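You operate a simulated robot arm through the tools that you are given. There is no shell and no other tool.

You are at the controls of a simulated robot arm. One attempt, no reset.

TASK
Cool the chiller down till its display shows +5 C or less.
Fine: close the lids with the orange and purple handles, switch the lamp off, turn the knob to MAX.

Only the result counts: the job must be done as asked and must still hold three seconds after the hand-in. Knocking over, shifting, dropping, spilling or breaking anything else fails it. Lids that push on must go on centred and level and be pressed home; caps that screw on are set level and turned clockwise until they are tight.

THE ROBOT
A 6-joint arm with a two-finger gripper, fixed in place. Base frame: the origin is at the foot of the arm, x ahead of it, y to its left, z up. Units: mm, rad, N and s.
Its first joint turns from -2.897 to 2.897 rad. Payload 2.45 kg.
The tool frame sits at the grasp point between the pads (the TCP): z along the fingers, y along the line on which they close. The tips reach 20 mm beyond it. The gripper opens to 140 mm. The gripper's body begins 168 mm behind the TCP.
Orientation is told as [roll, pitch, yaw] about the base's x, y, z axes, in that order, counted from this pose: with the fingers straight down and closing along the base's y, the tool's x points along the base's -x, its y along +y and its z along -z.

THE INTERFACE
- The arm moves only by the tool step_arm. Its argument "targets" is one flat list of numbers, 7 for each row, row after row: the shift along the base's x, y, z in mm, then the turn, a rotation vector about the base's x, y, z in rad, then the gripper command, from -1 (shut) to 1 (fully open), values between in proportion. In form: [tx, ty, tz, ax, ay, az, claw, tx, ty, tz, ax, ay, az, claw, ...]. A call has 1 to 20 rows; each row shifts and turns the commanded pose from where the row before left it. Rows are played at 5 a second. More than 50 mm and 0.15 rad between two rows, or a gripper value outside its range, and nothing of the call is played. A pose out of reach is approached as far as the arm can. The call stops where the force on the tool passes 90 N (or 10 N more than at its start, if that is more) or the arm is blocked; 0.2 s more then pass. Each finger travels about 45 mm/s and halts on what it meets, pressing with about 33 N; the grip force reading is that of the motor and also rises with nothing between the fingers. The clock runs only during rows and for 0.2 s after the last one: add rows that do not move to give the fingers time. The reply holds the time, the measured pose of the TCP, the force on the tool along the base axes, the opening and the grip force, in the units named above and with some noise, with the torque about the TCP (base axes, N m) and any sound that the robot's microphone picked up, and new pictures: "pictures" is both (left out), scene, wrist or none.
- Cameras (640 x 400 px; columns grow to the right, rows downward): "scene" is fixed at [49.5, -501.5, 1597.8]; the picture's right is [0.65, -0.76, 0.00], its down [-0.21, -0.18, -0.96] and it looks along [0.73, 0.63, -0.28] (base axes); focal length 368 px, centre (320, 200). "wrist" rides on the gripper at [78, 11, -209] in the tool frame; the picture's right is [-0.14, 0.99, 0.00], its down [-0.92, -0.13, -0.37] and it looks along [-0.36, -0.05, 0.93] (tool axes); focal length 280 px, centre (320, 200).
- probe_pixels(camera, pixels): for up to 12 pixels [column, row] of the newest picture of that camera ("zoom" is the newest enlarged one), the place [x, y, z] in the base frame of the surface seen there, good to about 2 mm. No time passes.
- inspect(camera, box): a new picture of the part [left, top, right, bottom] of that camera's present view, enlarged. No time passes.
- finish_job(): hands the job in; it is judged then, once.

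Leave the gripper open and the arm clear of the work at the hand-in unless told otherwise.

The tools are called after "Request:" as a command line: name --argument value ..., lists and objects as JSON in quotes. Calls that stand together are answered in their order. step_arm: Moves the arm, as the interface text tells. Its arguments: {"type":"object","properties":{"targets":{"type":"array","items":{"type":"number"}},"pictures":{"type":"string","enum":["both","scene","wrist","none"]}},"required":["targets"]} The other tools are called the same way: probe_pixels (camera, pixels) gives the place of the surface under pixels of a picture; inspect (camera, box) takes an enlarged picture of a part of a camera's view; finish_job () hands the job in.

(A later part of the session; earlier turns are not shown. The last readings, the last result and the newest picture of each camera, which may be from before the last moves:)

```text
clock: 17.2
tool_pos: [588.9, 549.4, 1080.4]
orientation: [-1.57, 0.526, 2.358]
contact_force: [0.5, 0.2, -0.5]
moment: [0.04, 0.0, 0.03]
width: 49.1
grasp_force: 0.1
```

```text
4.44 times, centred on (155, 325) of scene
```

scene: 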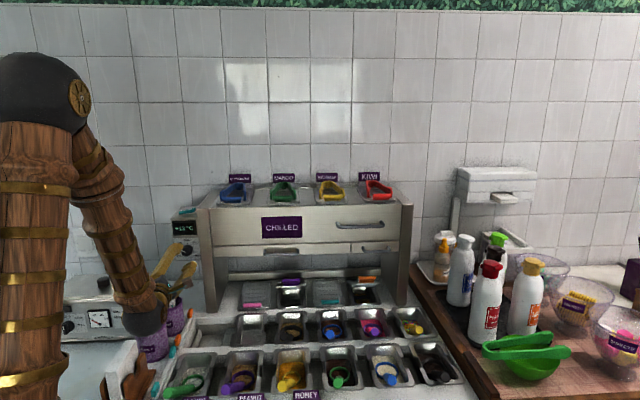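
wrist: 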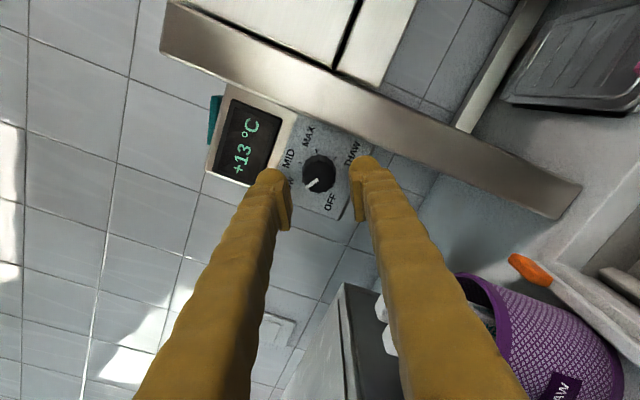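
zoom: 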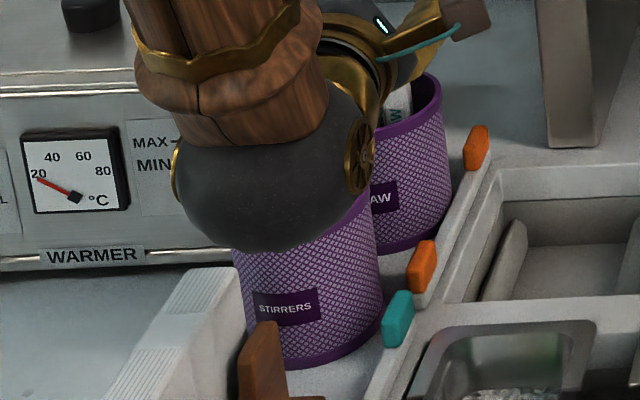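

The housing bottom is around z 1035–1060 and sits in front of the cup, so there's room. I'll advance 43 mm along the panel normal so the tips overlap the knob by about 17 mm, still 10 mm off the plate.

Request:
step_arm --targets '[5.9, 6.3, 0, 0, 0, 0, -0.3, 5.9, 6.3, 0, 0, 0, 0, -0.3, 5.9, 6.3, 0, 0, 0, 0, -0.3, 5.9, 6.3, 0, 0, 0, 0, -0.3, 5.9, 6.3, 0, 0, 0, 0, -0.3, 0, 0, 0, 0, 0, 0, -0.3]' --pictures "both"

Request:
inspect --camera "wrist" --box '[250, 110, 410, 220]'

Request:
inspect --camera "scene" --box '[140, 210, 220, 290]'

```text
clock: 18.6
tool_pos: [616.9, 581.9, 1081.3]
orientation: [-1.568, 0.525, 2.36]
contact_force: [1.2, 0.1, 0.4]
moment: [0.02, -0.04, 0.0]
width: 49.0
grasp_force: 0.1
```

scene: 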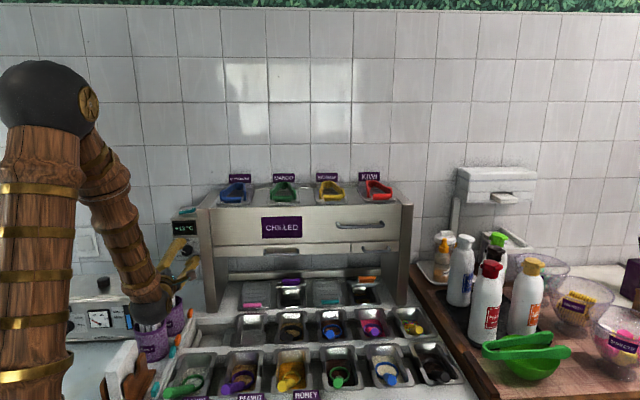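
wrist: 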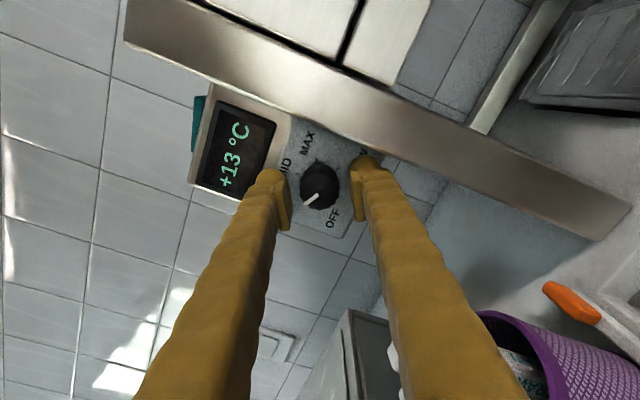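

```text
3.64 times, centred on (330, 165) of wrist
```

zoom: 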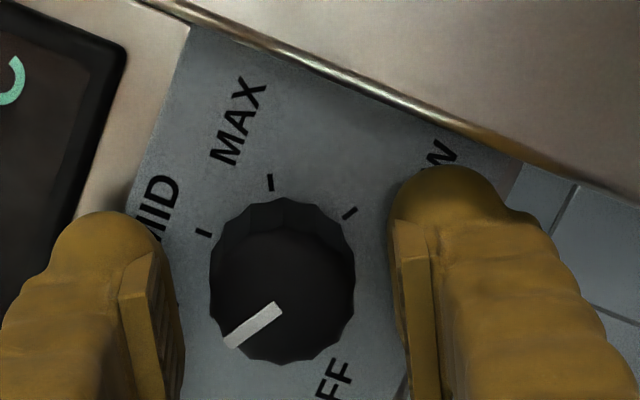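

```text
5.00 times, centred on (180, 250) of scene
```

zoom: 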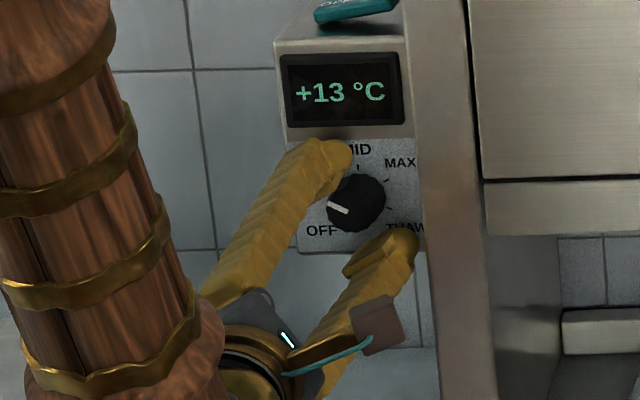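

The display still shows +13 °C. The knob is centred between the pads along the closing line and about 2–3 mm to the right across it. I'll nudge +2 mm and close on the knob.

Request:
step_arm --targets '[1.5, -1.5, 0, 0, 0, 0, -0.3, 0, 0, 0, 0, 0, 0, -1, 0, 0, 0, 0, 0, 0, -1, 0, 0, 0, 0, 0, 0, -1]' --pictures "wrist"

Request:
inspect --camera "wrist" --box '[250, 110, 410, 220]'

```text
clock: 19.6
tool_pos: [619.1, 581.1, 1081.9]
orientation: [-1.572, 0.526, 2.358]
contact_force: [-7.3, 9.0, 17.0]
moment: [0.16, -0.12, 0.21]
width: 30.9
grasp_force: 40.3
```

wrist: 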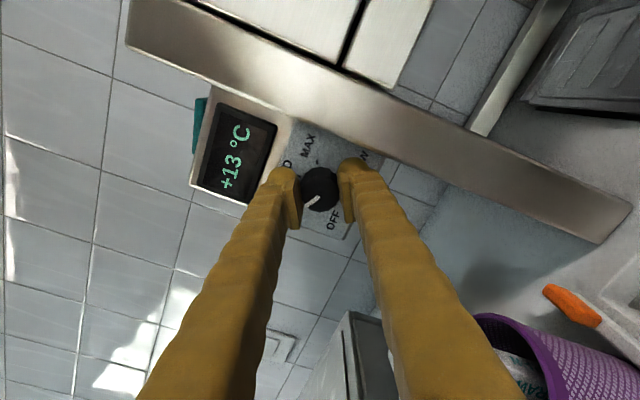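

```text
3.64 times, centred on (330, 165) of wrist
```

zoom: 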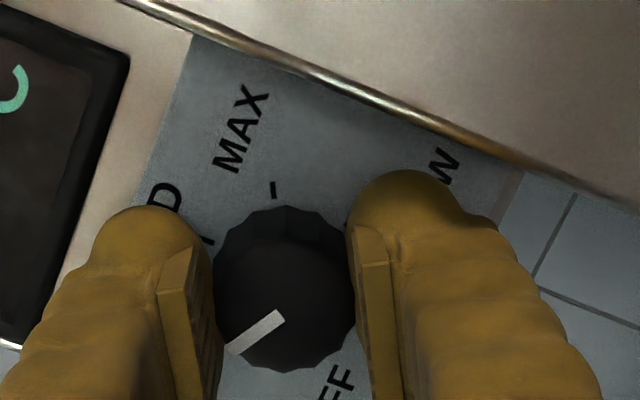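

The pads hold the knob at a width of 31 mm. A side force of about 20 N says I'm slightly low along the closing line. I'll nudge 1.5 mm that way and then roll clockwise for the first stroke of about 40°.

Request:
step_arm --targets '[-0.5, 0.5, 1.3, 0, 0, 0, -1, 0, 0, 0, 0.0823, 0.0823, 0, -1, 0, 0, 0, 0.0823, 0.0823, 0, -1, 0, 0, 0, 0.0823, 0.0823, 0, -1, 0, 0, 0, 0.0823, 0.0823, 0, -1, 0, 0, 0, 0.0823, 0.0823, 0, -1, 0, 0, 0, 0.0823, 0.0823, 0, -1, 0, 0, 0, 0, 0, 0, -1]' --pictures "both"

Request:
inspect --camera "wrist" --box '[250, 110, 410, 220]'

Request:
inspect --camera "scene" --box '[140, 210, 220, 290]'

```text
clock: 21.4
tool_pos: [619.3, 580.3, 1079.9]
orientation: [-1.568, -0.176, 2.359]
contact_force: [23.1, 12.1, -11.5]
moment: [-0.09, 0.04, -0.19]
width: 30.4
grasp_force: 44.6
```

scene: 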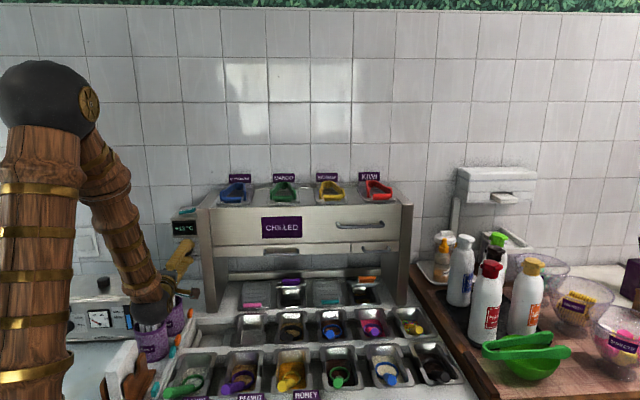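
wrist: 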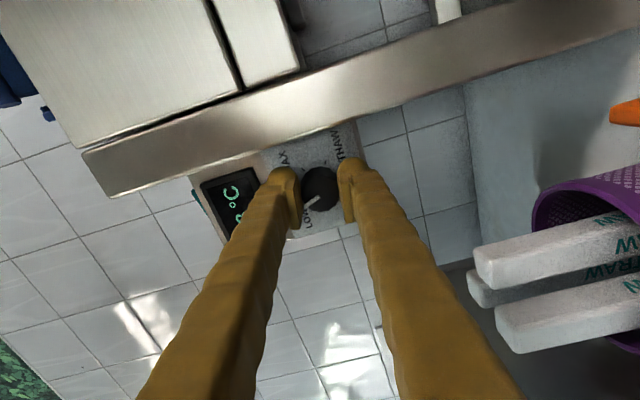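

```text
3.64 times, centred on (330, 165) of wrist
```

zoom: 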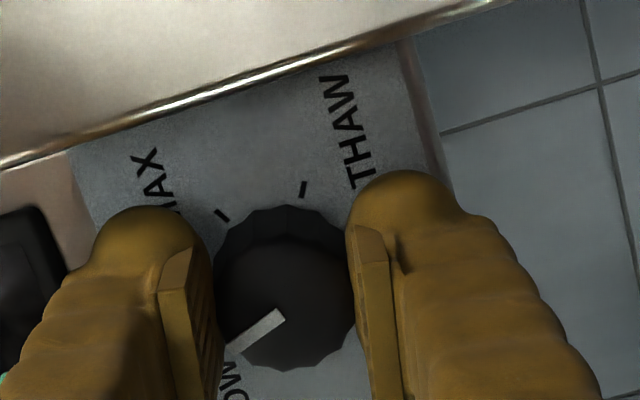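

```text
5.00 times, centred on (180, 250) of scene
```

zoom: 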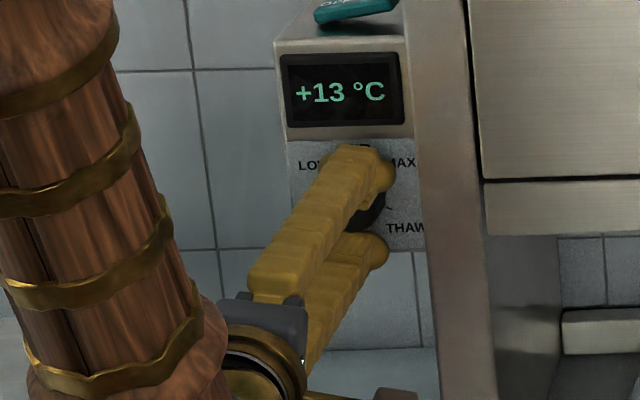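

The knob turned with the gripper: in the hand's view the pointer stayed put while the plate turned under it. I'll open slightly, roll back 40° and look again.

Request:
step_arm --targets '[0, 0, 0, 0, 0, 0, -0.33, 0, 0, 0, 0, 0, 0, -0.33, 0, 0, 0, -0.0823, -0.0823, 0, -0.33, 0, 0, 0, -0.0823, -0.0823, 0, -0.33, 0, 0, 0, -0.0823, -0.0823, 0, -0.33, 0, 0, 0, -0.0823, -0.0823, 0, -0.33, 0, 0, 0, -0.0823, -0.0823, 0, -0.33, 0, 0, 0, -0.0823, -0.0823, 0, -0.33, 0, 0, 0, 0, 0, 0, -0.33]' --pictures "both"

Request:
inspect --camera "wrist" --box '[250, 110, 410, 220]'

Request:
inspect --camera "scene" --box '[140, 210, 220, 290]'

```text
clock: 23.4
tool_pos: [618.9, 580.4, 1080.2]
orientation: [-1.569, 0.526, 2.357]
contact_force: [0.0, 0.0, -0.4]
moment: [-0.04, 0.01, -0.01]
width: 46.9
grasp_force: 0.1
```

scene: 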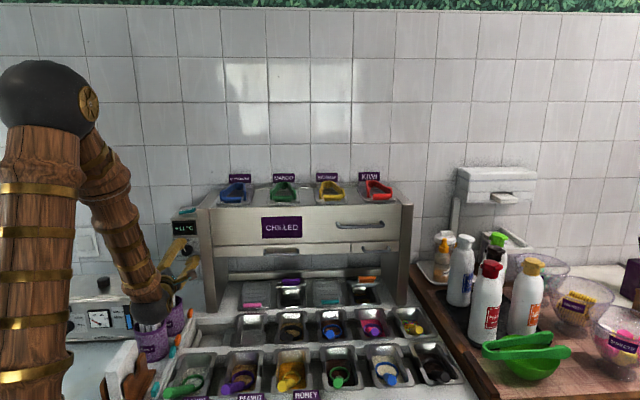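
wrist: 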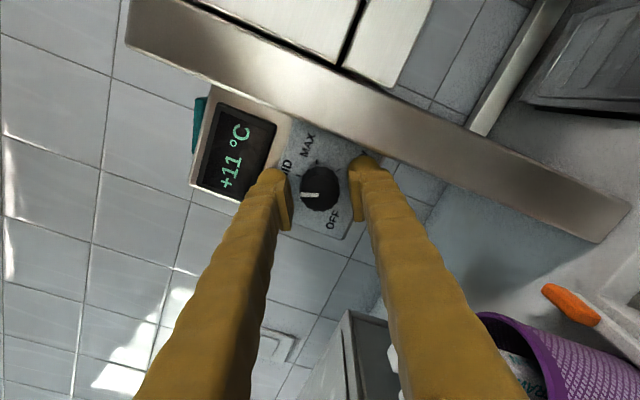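

```text
3.64 times, centred on (330, 165) of wrist
```

zoom: 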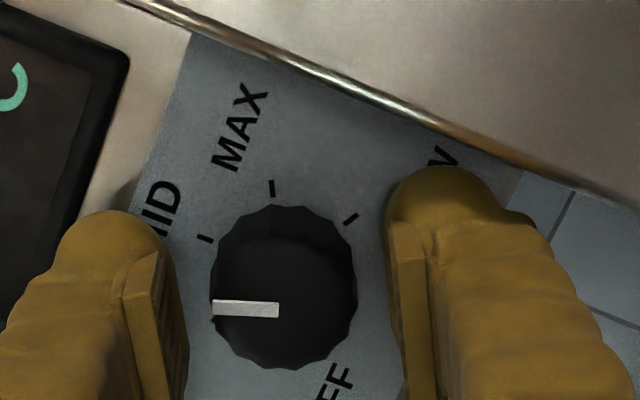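

```text
5.00 times, centred on (180, 250) of scene
```

zoom: 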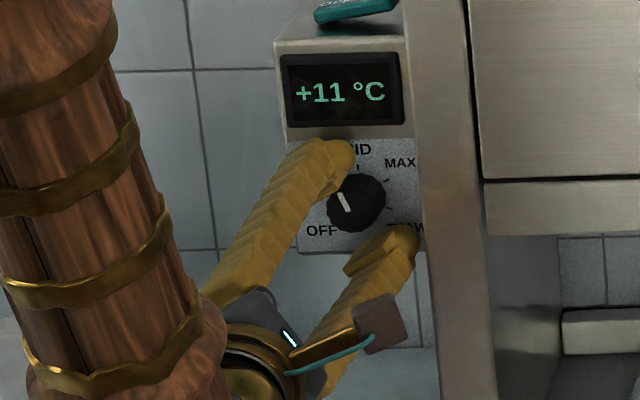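

The display now reads +11 °C and the pointer has moved to about 20° short of MID. For the second stroke I'll grip and roll 40° clockwise.

Request:
step_arm --targets '[0, 0, 0, 0, 0, 0, -1, 0, 0, 0, 0, 0, 0, -1, 0, 0, 0, 0, 0, 0, -1, 0, 0, 0, 0.0823, 0.0823, 0, -1, 0, 0, 0, 0.0823, 0.0823, 0, -1, 0, 0, 0, 0.0823, 0.0823, 0, -1, 0, 0, 0, 0.0823, 0.0823, 0, -1, 0, 0, 0, 0.0823, 0.0823, 0, -1, 0, 0, 0, 0.0823, 0.0823, 0, -1, 0, 0, 0, 0, 0, 0, -1]' --pictures "wrist"

Request:
inspect --camera "wrist" --box '[250, 110, 410, 220]'

```text
clock: 25.6
tool_pos: [618.6, 580.8, 1080.8]
orientation: [-1.569, -0.175, 2.358]
contact_force: [8.9, 6.9, -24.4]
moment: [-0.23, 0.17, -0.1]
width: 30.7
grasp_force: 45.0
```

wrist: 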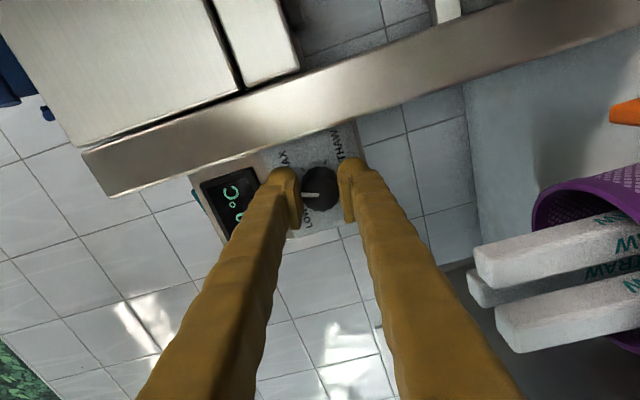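

```text
3.64 times, centred on (330, 165) of wrist
```

zoom: 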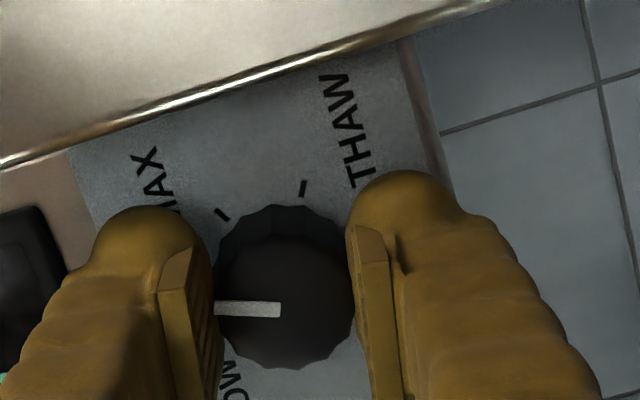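

The pointer turned with the hand again. I'll release and roll back 40° for the last stroke.

Request:
step_arm --targets '[0, 0, 0, 0, 0, 0, -0.33, 0, 0, 0, 0, 0, 0, -0.33, 0, 0, 0, -0.0823, -0.0823, 0, -0.33, 0, 0, 0, -0.0823, -0.0823, 0, -0.33, 0, 0, 0, -0.0823, -0.0823, 0, -0.33, 0, 0, 0, -0.0823, -0.0823, 0, -0.33, 0, 0, 0, -0.0823, -0.0823, 0, -0.33, 0, 0, 0, -0.0823, -0.0823, 0, -0.33, 0, 0, 0, 0, 0, 0, -0.33]' --pictures "both"

Request:
inspect --camera "wrist" --box '[250, 110, 410, 220]'

Request:
inspect --camera "scene" --box '[140, 210, 220, 290]'

```text
clock: 27.6
tool_pos: [618.4, 579.7, 1081.1]
orientation: [-1.569, 0.527, 2.359]
contact_force: [0.2, 0.1, 0.9]
moment: [-0.04, 0.01, 0.0]
width: 47.0
grasp_force: 0.0
```

scene: 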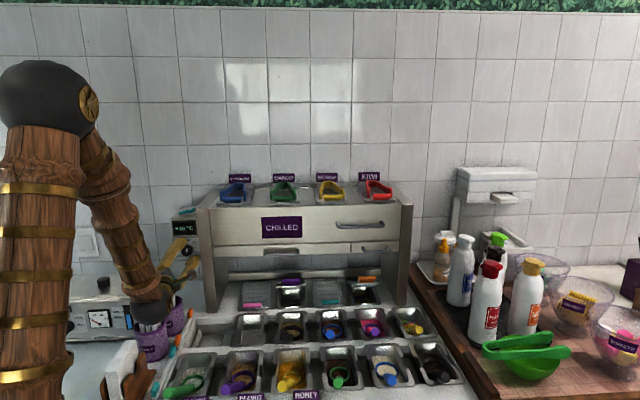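
wrist: 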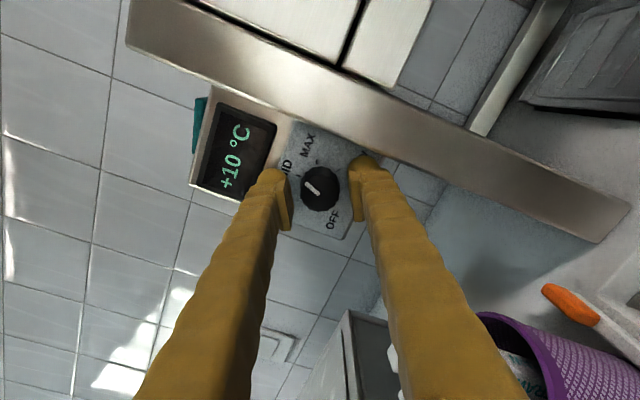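

```text
3.64 times, centred on (330, 165) of wrist
```

zoom: 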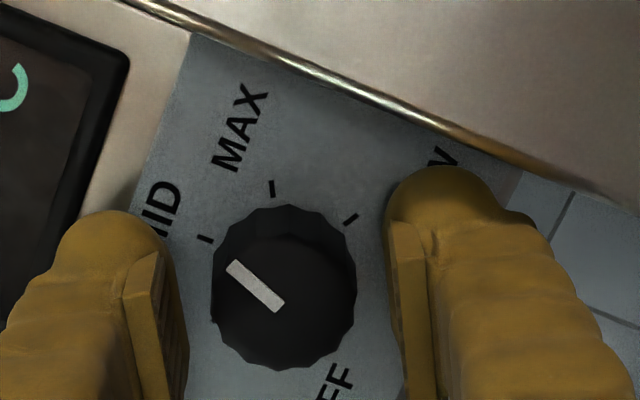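

```text
5.00 times, centred on (180, 250) of scene
```

zoom: 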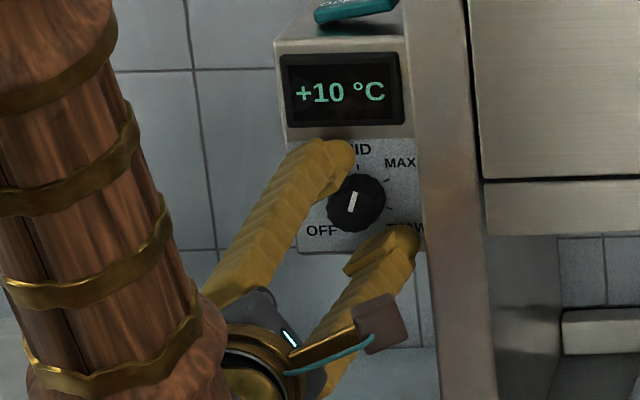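

The display reads +10 °C and the pointer is about 20° past MID. I'll make the third 40° stroke to bring it to MAX.

Request:
step_arm --targets '[0, 0, 0, 0, 0, 0, -1, 0, 0, 0, 0, 0, 0, -1, 0, 0, 0, 0, 0, 0, -1, 0, 0, 0, 0.0823, 0.0823, 0, -1, 0, 0, 0, 0.0823, 0.0823, 0, -1, 0, 0, 0, 0.0823, 0.0823, 0, -1, 0, 0, 0, 0.0823, 0.0823, 0, -1, 0, 0, 0, 0.0823, 0.0823, 0, -1, 0, 0, 0, 0.0823, 0.0823, 0, -1, 0, 0, 0, 0, 0, 0, -1, 0, 0, 0, 0, 0, 0, -0.33, 0, 0, 0, 0, 0, 0, -0.33]' --pictures "both"

Request:
inspect --camera "wrist" --box '[250, 110, 410, 220]'

Request:
inspect --camera "scene" --box '[140, 210, 220, 290]'

```text
clock: 30.2
tool_pos: [618.6, 580.3, 1081.7]
orientation: [-1.57, -0.176, 2.358]
contact_force: [0.4, 0.5, 0.8]
moment: [0.01, -0.01, -0.01]
width: 46.8
grasp_force: 0.1
```

scene: 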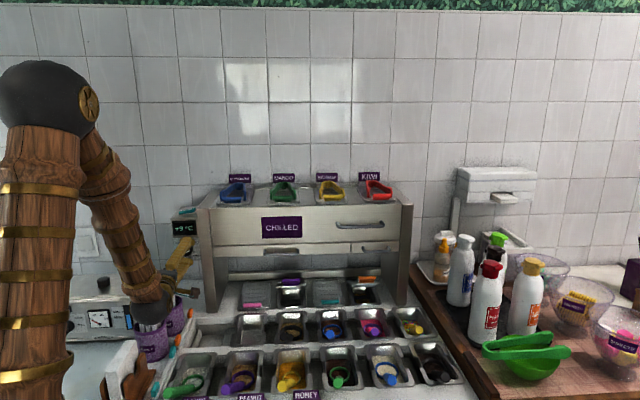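
wrist: 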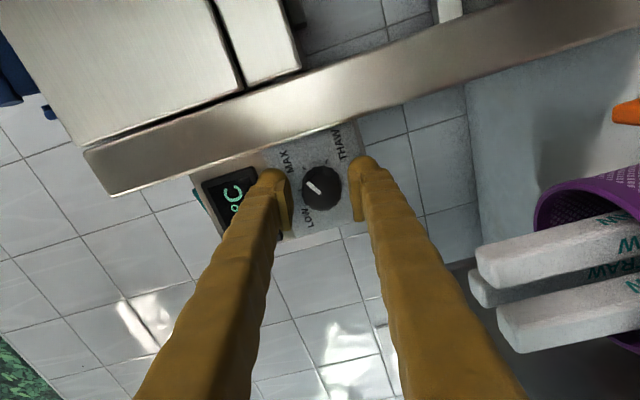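

```text
3.64 times, centred on (330, 165) of wrist
```

zoom: 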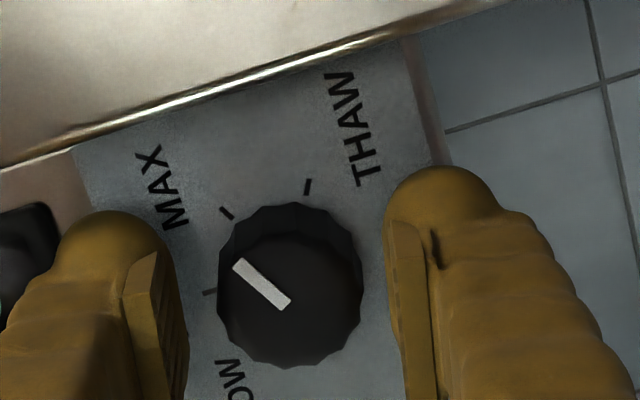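

```text
5.00 times, centred on (180, 250) of scene
```

zoom: 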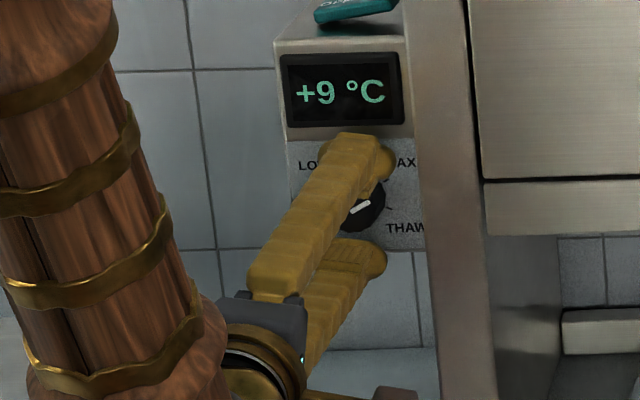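

The display reads +9 °C and the pointer is lined up with the MAX tick. I'll retreat straight back from the knob and then rise above the cups.

Request:
step_arm --targets '[-10, -10, 0, 0, 0, 0, -0.33, -14, -14, 0, 0, 0, 0, -0.33, -14, -14, 0, 0, 0, 0, -0.33, -8, -8, 15, 0, 0, 0, -0.33, 0, 0, 30, -0.0926, 0.0926, 0, -0.33, 0, 0, 30, -0.0926, 0.0926, 0, -0.5, 0, 0, 30, -0.0926, 0.0926, 0, -1, 0, 0, 20, -0.0926, 0.0926, 0, -1, 0, 0, 10, -0.0926, 0.0926, 0, -1, 0, 0, 0, -0.0926, 0.0926, 0, -1, 0, 0, 0, 0, 0, 0, -1]' --pictures "both"

Request:
inspect --camera "scene" --box '[140, 190, 240, 290]'

```text
clock: 32.6
tool_pos: [571.2, 534.4, 1216.0]
orientation: [-0.777, -0.125, 2.233]
contact_force: [-0.2, -0.7, 0.5]
moment: [0.02, 0.0, 0.02]
width: 0.2
grasp_force: 29.2
```

scene: 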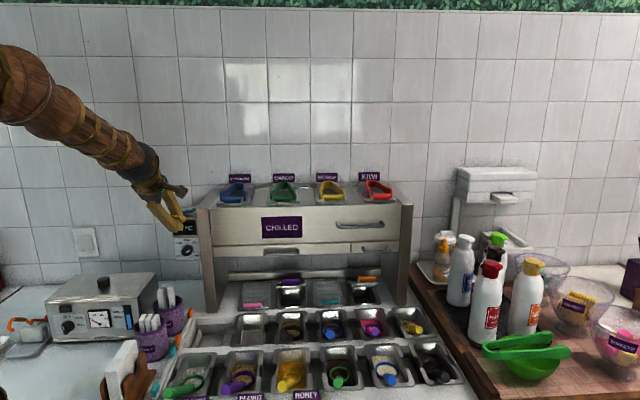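
wrist: 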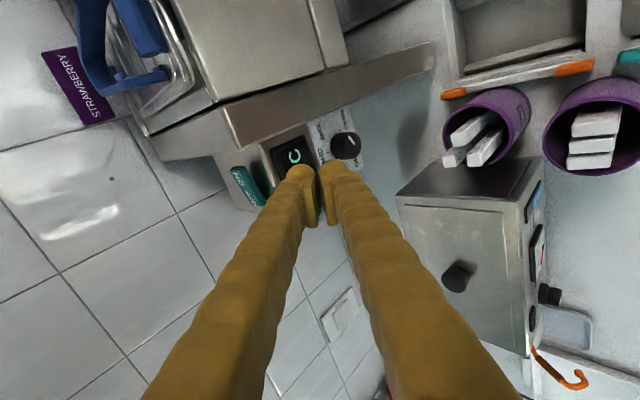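

```text
4.00 times, centred on (190, 240) of scene
```

zoom: 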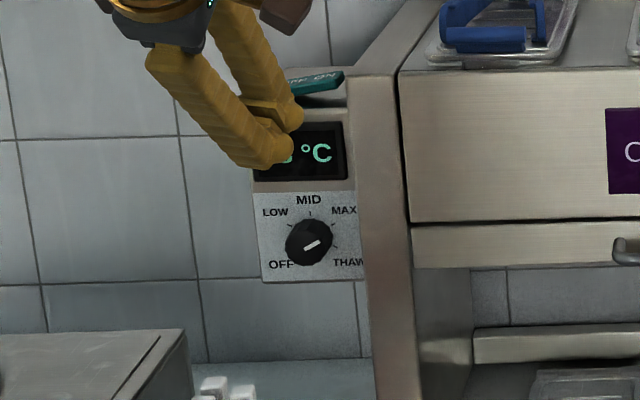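

The knob reads MAX from the scene view too. I'll roll the tool back to its square orientation and travel along the front of the chiller to the purple lid, at a safe height and distance.

Request:
step_arm --targets '[18.8, -30.4, -6.6, 0.0698, 0.0698, -0.0987, -1, 18.8, -30.4, -6.6, 0.0698, 0.0698, -0.0987, -1, 18.8, -30.4, -6.6, 0.0698, 0.0698, -0.0987, -1, 18.8, -30.4, -6.6, 0.0698, 0.0698, -0.0987, -1, 18.8, -30.4, -6.6, 0.0698, 0.0698, -0.0987, -1, 18.8, -30.4, -6.6, 0.0698, 0.0698, -0.0987, -1, 18.8, -30.4, -6.6, 0.0698, 0.0698, -0.0987, -1, 18.8, -30.4, -6.6, 0.0698, 0.0698, -0.0987, -1, 18.8, -30.4, -6.6, 0.0698, 0.0698, -0.0987, -1, 18.8, -30.4, -6.6, 0.0698, 0.0698, -0.0987, -1, 0, 0, 0, 0, 0, 0, -1]' --pictures "both"

Request:
inspect --camera "scene" --box '[140, 190, 240, 290]'

```text
clock: 35.0
tool_pos: [760.2, 229.0, 1152.0]
orientation: [0.003, -0.787, 0.786]
contact_force: [-0.4, -1.3, -1.3]
moment: [-0.01, 0.0, 0.02]
width: 0.0
grasp_force: 29.6
```

scene: 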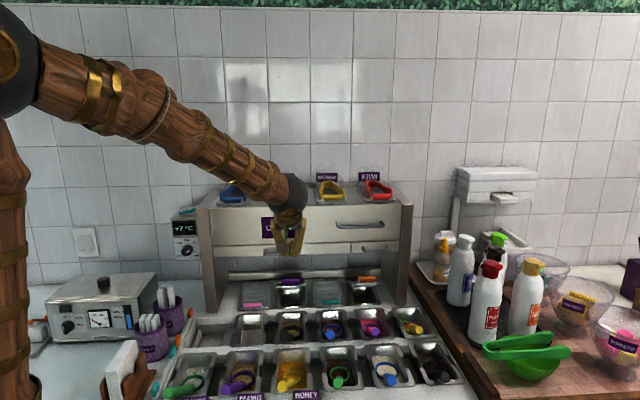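
wrist: 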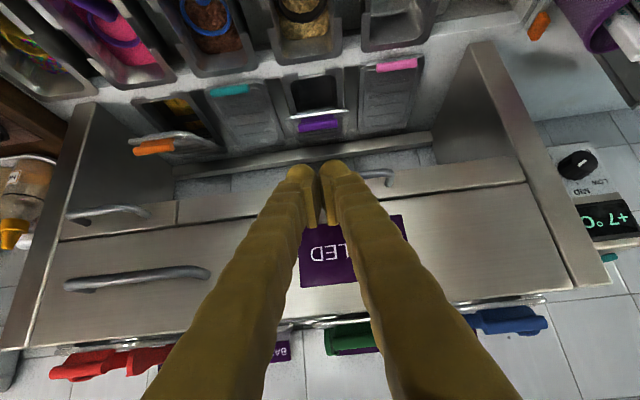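

```text
4.00 times, centred on (190, 240) of scene
```

zoom: 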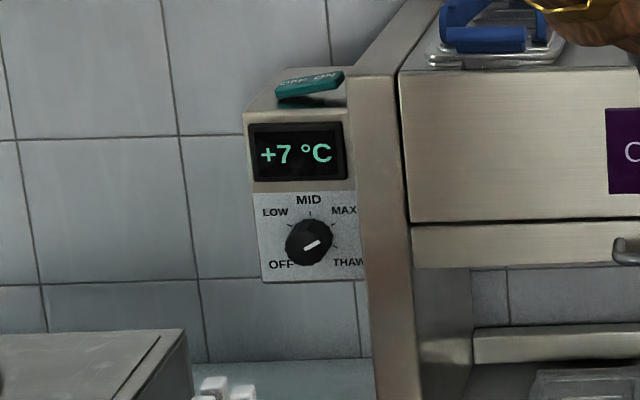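

The display has already dropped to +7 °C. In the wrist view the purple handle is at (318,124) and the orange one at (155,147). I'll enlarge and probe both to plan the pushes.

Request:
inspect --camera "wrist" --box '[200, 40, 440, 190]'

Request:
probe_pixels --camera "wrist" --pixels '[[302, 126], [318, 124], [334, 122], [318, 118], [318, 130], [320, 112], [320, 135], [397, 66], [397, 75], [395, 100], [390, 130], [318, 95]]'

Request:
probe_pixels --camera "wrist" --pixels '[[138, 150], [155, 147], [170, 145], [155, 141], [155, 153], [180, 135], [190, 150], [230, 90], [240, 120], [250, 145], [280, 170], [300, 205]]'

```text
2.67 times, centred on (320, 115) of wrist
```

zoom: 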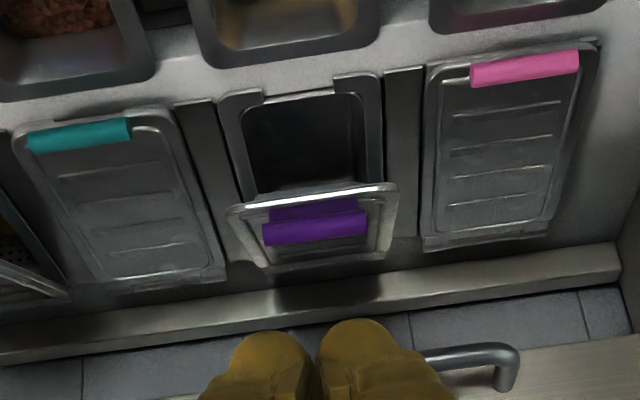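

```text
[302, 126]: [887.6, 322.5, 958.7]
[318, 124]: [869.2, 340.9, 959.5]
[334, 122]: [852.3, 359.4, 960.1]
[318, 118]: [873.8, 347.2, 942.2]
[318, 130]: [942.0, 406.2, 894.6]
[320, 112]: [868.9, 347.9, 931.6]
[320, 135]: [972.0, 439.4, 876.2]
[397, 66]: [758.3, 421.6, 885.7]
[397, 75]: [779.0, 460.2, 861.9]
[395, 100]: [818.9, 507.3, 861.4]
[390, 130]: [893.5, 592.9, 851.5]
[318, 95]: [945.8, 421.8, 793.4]
```

```text
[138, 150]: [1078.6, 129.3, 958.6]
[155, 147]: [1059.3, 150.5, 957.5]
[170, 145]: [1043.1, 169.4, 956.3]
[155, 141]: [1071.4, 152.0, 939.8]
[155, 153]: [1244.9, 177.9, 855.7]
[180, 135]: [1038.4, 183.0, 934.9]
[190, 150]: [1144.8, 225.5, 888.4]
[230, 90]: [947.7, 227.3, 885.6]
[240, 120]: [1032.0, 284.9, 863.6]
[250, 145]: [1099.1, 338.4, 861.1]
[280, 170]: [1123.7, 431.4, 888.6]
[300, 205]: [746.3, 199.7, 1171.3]
```

The lids hinge at the back (x+y ≈ 1485) and stand about 22° open. The purple handle top is at z≈960, just behind the hood face. The hood's lower drawer handle at (378,173) is near my path, so I'll probe it and some spoon heights before going in.

Request:
probe_pixels --camera "wrist" --pixels '[[370, 172], [380, 172], [388, 178], [100, 212], [130, 210], [85, 285], [150, 275], [200, 270], [95, 10], [300, 15], [215, 25], [420, 180]]'

Request:
probe_pixels --camera "scene" --pixels '[[287, 335], [330, 334], [373, 333], [413, 327], [190, 385], [240, 383], [285, 382], [337, 381], [389, 379], [443, 376]]'

```text
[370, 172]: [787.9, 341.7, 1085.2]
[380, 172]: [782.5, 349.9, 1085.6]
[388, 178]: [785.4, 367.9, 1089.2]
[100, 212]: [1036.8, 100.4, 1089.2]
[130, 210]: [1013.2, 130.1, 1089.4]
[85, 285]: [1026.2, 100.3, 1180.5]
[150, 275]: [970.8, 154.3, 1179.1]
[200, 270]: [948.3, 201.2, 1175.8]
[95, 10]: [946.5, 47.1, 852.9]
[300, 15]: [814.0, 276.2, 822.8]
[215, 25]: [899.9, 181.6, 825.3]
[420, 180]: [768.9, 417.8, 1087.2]
```

```text
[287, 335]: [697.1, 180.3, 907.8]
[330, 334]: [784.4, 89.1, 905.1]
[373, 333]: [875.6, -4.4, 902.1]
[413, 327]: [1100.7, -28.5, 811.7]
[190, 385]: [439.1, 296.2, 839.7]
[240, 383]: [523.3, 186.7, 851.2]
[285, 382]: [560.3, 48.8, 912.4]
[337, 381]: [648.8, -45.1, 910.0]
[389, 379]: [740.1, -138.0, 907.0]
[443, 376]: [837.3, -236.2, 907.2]
```

The drawer handle bar sits at z≈1085, about 40 mm proud of the hood face, directly above the purple lid. I'll tilt the tool to 50°, drop to z≈1020 in front, and only then slide in under the bar until I'm just above the purple handle.

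Request:
step_arm --targets '[7, 7, -20, 0.0617, -0.0617, 0, -1, 5, 5, -28, 0, 0, 0, -1, 5, 5, -28, 0, 0, 0, -1, 5, 5, -28, 0, 0, 0, -1, 5, 5, -28, 0, 0, 0, -1, 19.4, 20.2, -5, 0, 0, 0, -1, 19.4, 20.2, -5, 0, 0, 0, -1, 0, 0, 0, 0, 0, 0, -1]' --pictures "both"

Request:
inspect --camera "scene" --box '[230, 220, 350, 320]'

Request:
inspect --camera "wrist" --box '[220, 60, 420, 200]'

```text
clock: 36.8
tool_pos: [826.1, 297.8, 1010.5]
orientation: [0.0, -0.875, 0.785]
contact_force: [-0.4, -1.3, -1.0]
moment: [0.04, -0.01, 0.0]
width: 0.0
grasp_force: 29.0
```

scene: 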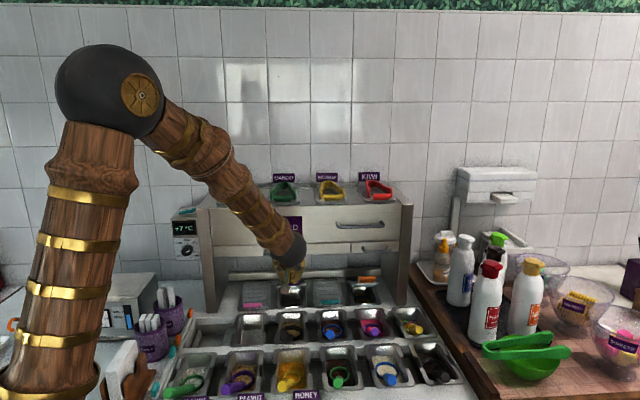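
wrist: 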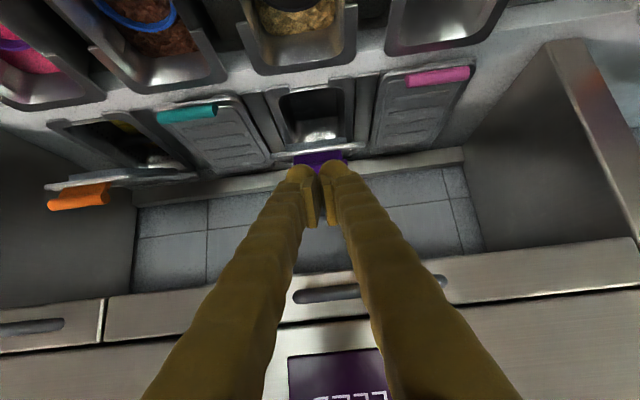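

```text
4.00 times, centred on (290, 270) of scene
```

zoom: 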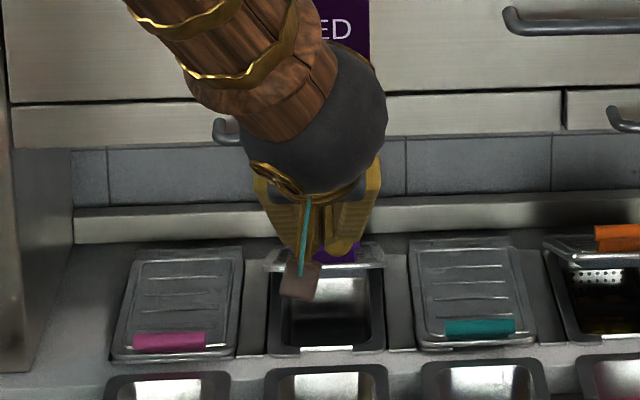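

```text
2.86 times, centred on (320, 130) of wrist
```

zoom: 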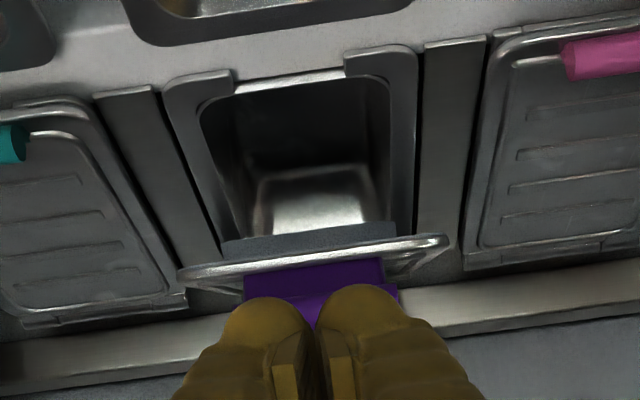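

Lined up at 373.6 mm along the panel with the fingertips just in front of and above the purple handle. I'll slide the remaining 54 mm in so the tips hover over it.

Request:
step_arm --targets '[12.7, 12.7, -3, 0, 0, 0, -1, 12.7, 12.7, -3, 0, 0, 0, -1, 12.7, 12.7, -4, 0, 0, 0, -1, 0, 0, 0, 0, 0, 0, -1]' --pictures "both"

Request:
inspect --camera "scene" --box '[240, 230, 340, 310]'

Request:
inspect --camera "wrist" --box '[220, 60, 420, 200]'

```text
clock: 37.8
tool_pos: [864.8, 334.6, 999.3]
orientation: [-0.001, -0.874, 0.786]
contact_force: [-0.1, -0.1, 0.0]
moment: [0.01, 0.01, 0.02]
width: 0.0
grasp_force: 30.1
```

scene: 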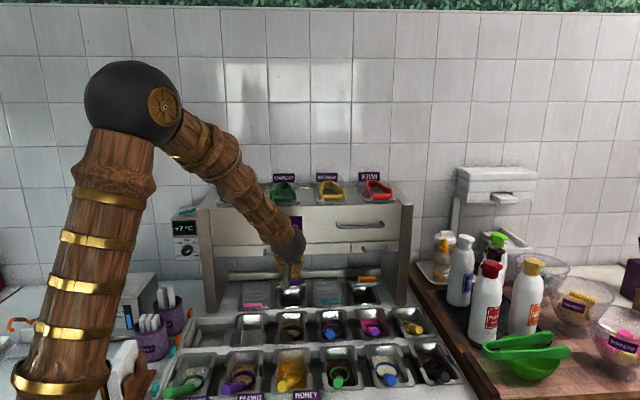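
wrist: 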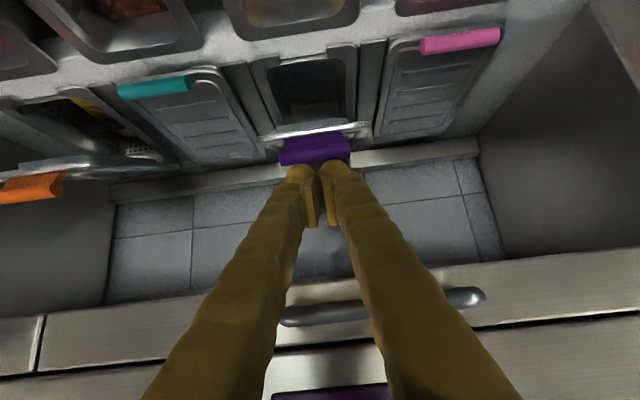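

```text
5.00 times, centred on (290, 270) of scene
```

zoom: 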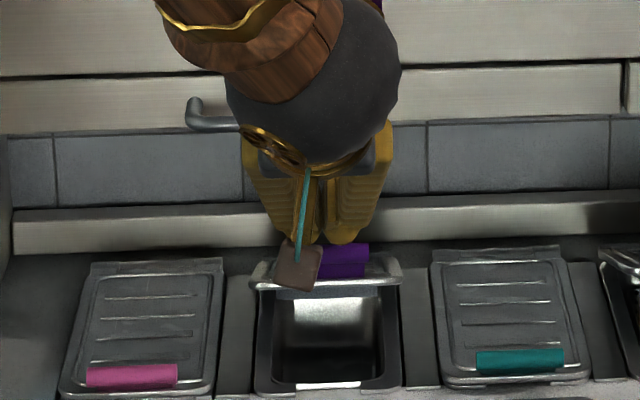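

```text
2.86 times, centred on (320, 130) of wrist
```

zoom: 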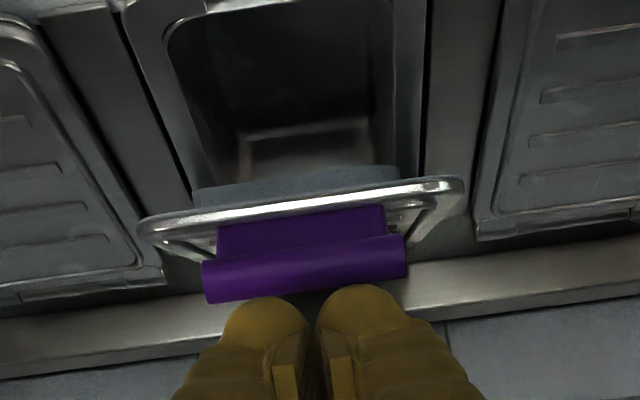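

The tips are directly over the back of the purple handle bar. I'll push down along the lid's arc, mostly downward and slightly forward, in small rows.

Request:
step_arm --targets '[-1, -1, -5, 0, 0, 0, -1, -1, -1, -5, 0, 0, 0, -1, -1, -1, -5, 0, 0, 0, -1, -1, -1, -5, 0, 0, 0, -1, -1, -1, -5, 0, 0, 0, -1, -1, -1, -5, 0, 0, 0, -1, -1, -1, -5, 0, 0, 0, -1, -1, -1, -5, 0, 0, 0, -1, 0, 0, 0, 0, 0, 0, -1]' --pictures "both"

Request:
inspect --camera "scene" --box '[240, 230, 340, 310]'

Request:
inspect --camera "wrist" --box '[220, 60, 420, 200]'

```text
clock: 40.0
tool_pos: [854.2, 325.6, 958.9]
orientation: [-0.002, -0.872, 0.785]
contact_force: [-29.5, -19.4, 16.0]
moment: [-0.12, 0.13, 0.17]
width: 5.9
grasp_force: 29.3
stopped in row 9: the force on the tool passed its limit at 92 N (the readings are from after the stop); the commanded pose is now the measured one
```

scene: 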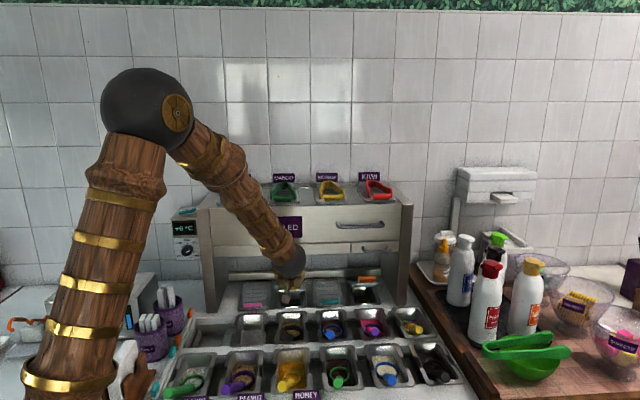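
wrist: 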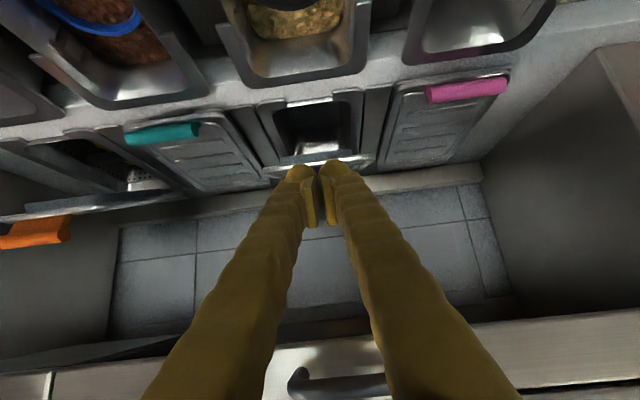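

```text
5.00 times, centred on (290, 270) of scene
```

zoom: 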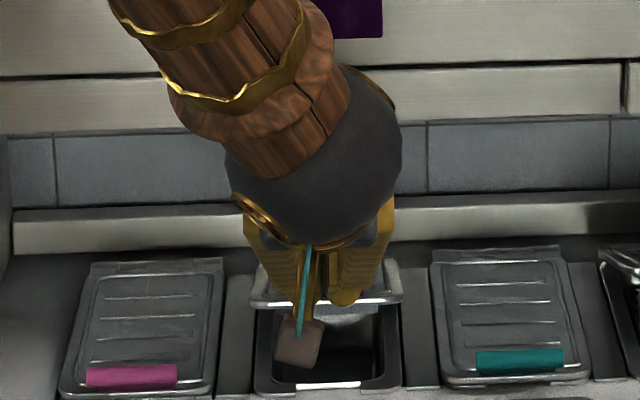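

```text
2.86 times, centred on (320, 130) of wrist
```

zoom: 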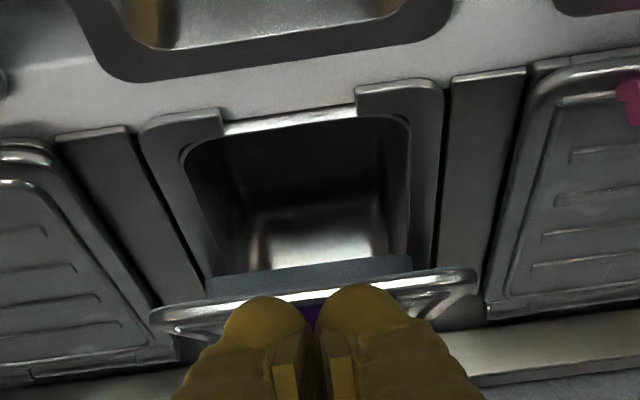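

The call stopped at 92 N. The slanted fingertip face had slipped to the front of the bar and was pushing mostly backwards. I'll back up and move about 30 mm further in under the hood, so the underside of the fingers lies on the bar and pushes it down and forward along the lid's arc.

Request:
step_arm --targets '[-2, -2, 8, 0, 0, 0, -1, 0, 0, 10, 0, 0, 0, -1, 0, 0, 12, 0, 0, 0, -1, 0, 0, 12, 0, 0, 0, -1, 0, 0, 0, 0, 0, 0, -1]' --pictures "both"

Request:
inspect --camera "wrist" --box '[220, 60, 420, 200]'

Request:
inspect --camera "scene" --box '[160, 200, 340, 310]'

Request:
probe_pixels --camera "wrist" --pixels '[[290, 155], [315, 152], [340, 149], [315, 145], [315, 158], [315, 138], [320, 132]]'

```text
clock: 41.1
tool_pos: [852.8, 324.3, 1000.1]
orientation: [0.001, -0.875, 0.786]
contact_force: [-0.1, -0.3, -0.5]
moment: [0.01, 0.02, 0.03]
width: 0.0
grasp_force: 29.8
```

scene: 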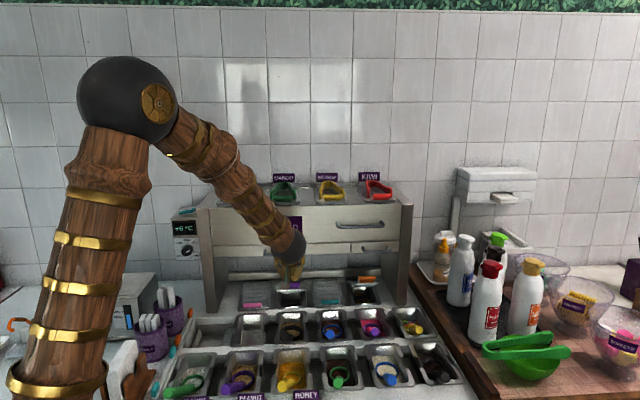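
wrist: 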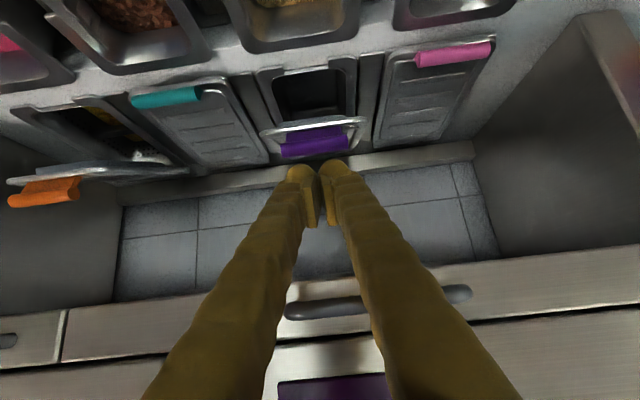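

```text
2.86 times, centred on (320, 130) of wrist
```

zoom: 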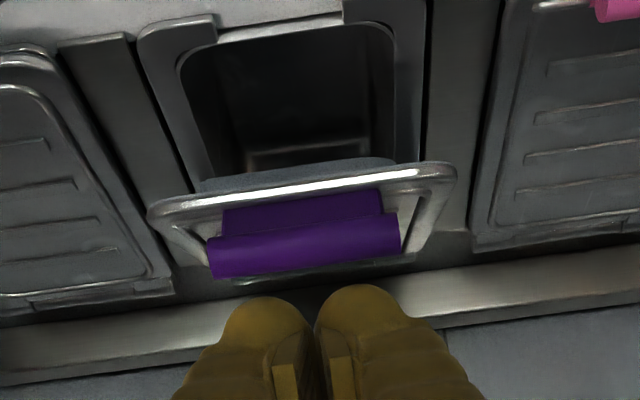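

```text
3.56 times, centred on (250, 255) of scene
```

zoom: 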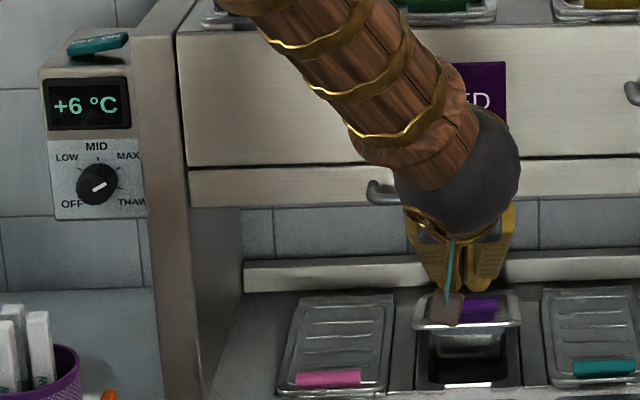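

```text
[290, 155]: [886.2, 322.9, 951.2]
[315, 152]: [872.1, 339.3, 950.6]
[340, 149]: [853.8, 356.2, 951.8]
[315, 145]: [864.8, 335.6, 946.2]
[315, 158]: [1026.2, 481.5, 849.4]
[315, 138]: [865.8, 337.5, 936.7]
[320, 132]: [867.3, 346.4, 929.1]
```

The display reads +6 °C. The bar top is now at z≈951, spanning about 847–858 mm in depth. I'll drop 10 mm and slide 34 mm in over the bar, staying under the hood's lower edge, then check.

Request:
step_arm --targets '[0, 0, -10, 0, 0, 0, -1, 8, 8, 0, 0, 0, 0, -1, 8, 8, 0, 0, 0, 0, -1, 8, 8, 0, 0, 0, 0, -1, 0, 0, -8, 0, 0, 0, -1, 0, 0, 0, 0, 0, 0, -1]' --pictures "both"

Request:
inspect --camera "wrist" --box '[220, 60, 420, 200]'

Request:
inspect --camera "scene" --box '[240, 230, 340, 310]'

```text
clock: 42.5
tool_pos: [877.7, 349.2, 982.9]
orientation: [-0.001, -0.873, 0.785]
contact_force: [0.6, -0.9, 0.5]
moment: [-0.01, 0.0, 0.02]
width: 0.0
grasp_force: 29.3
```

scene: 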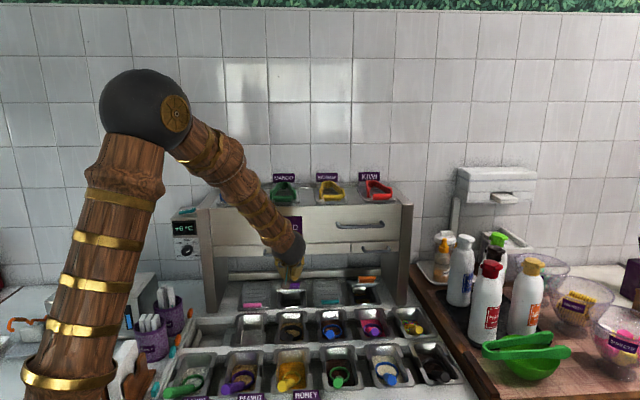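
wrist: 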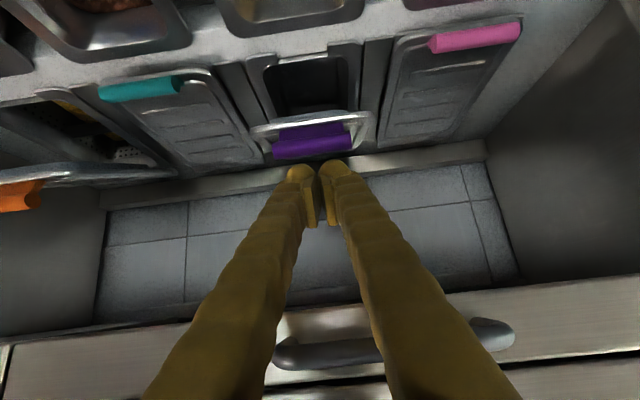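

```text
2.86 times, centred on (320, 130) of wrist
```

zoom: 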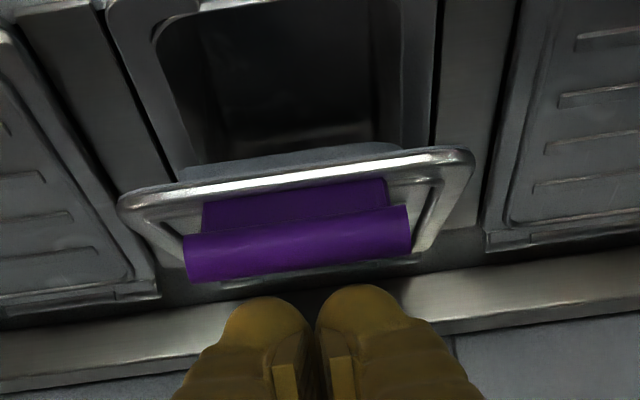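

```text
5.00 times, centred on (290, 270) of scene
```

zoom: 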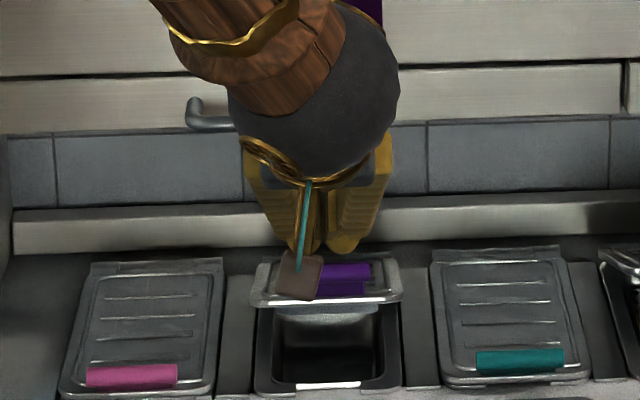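

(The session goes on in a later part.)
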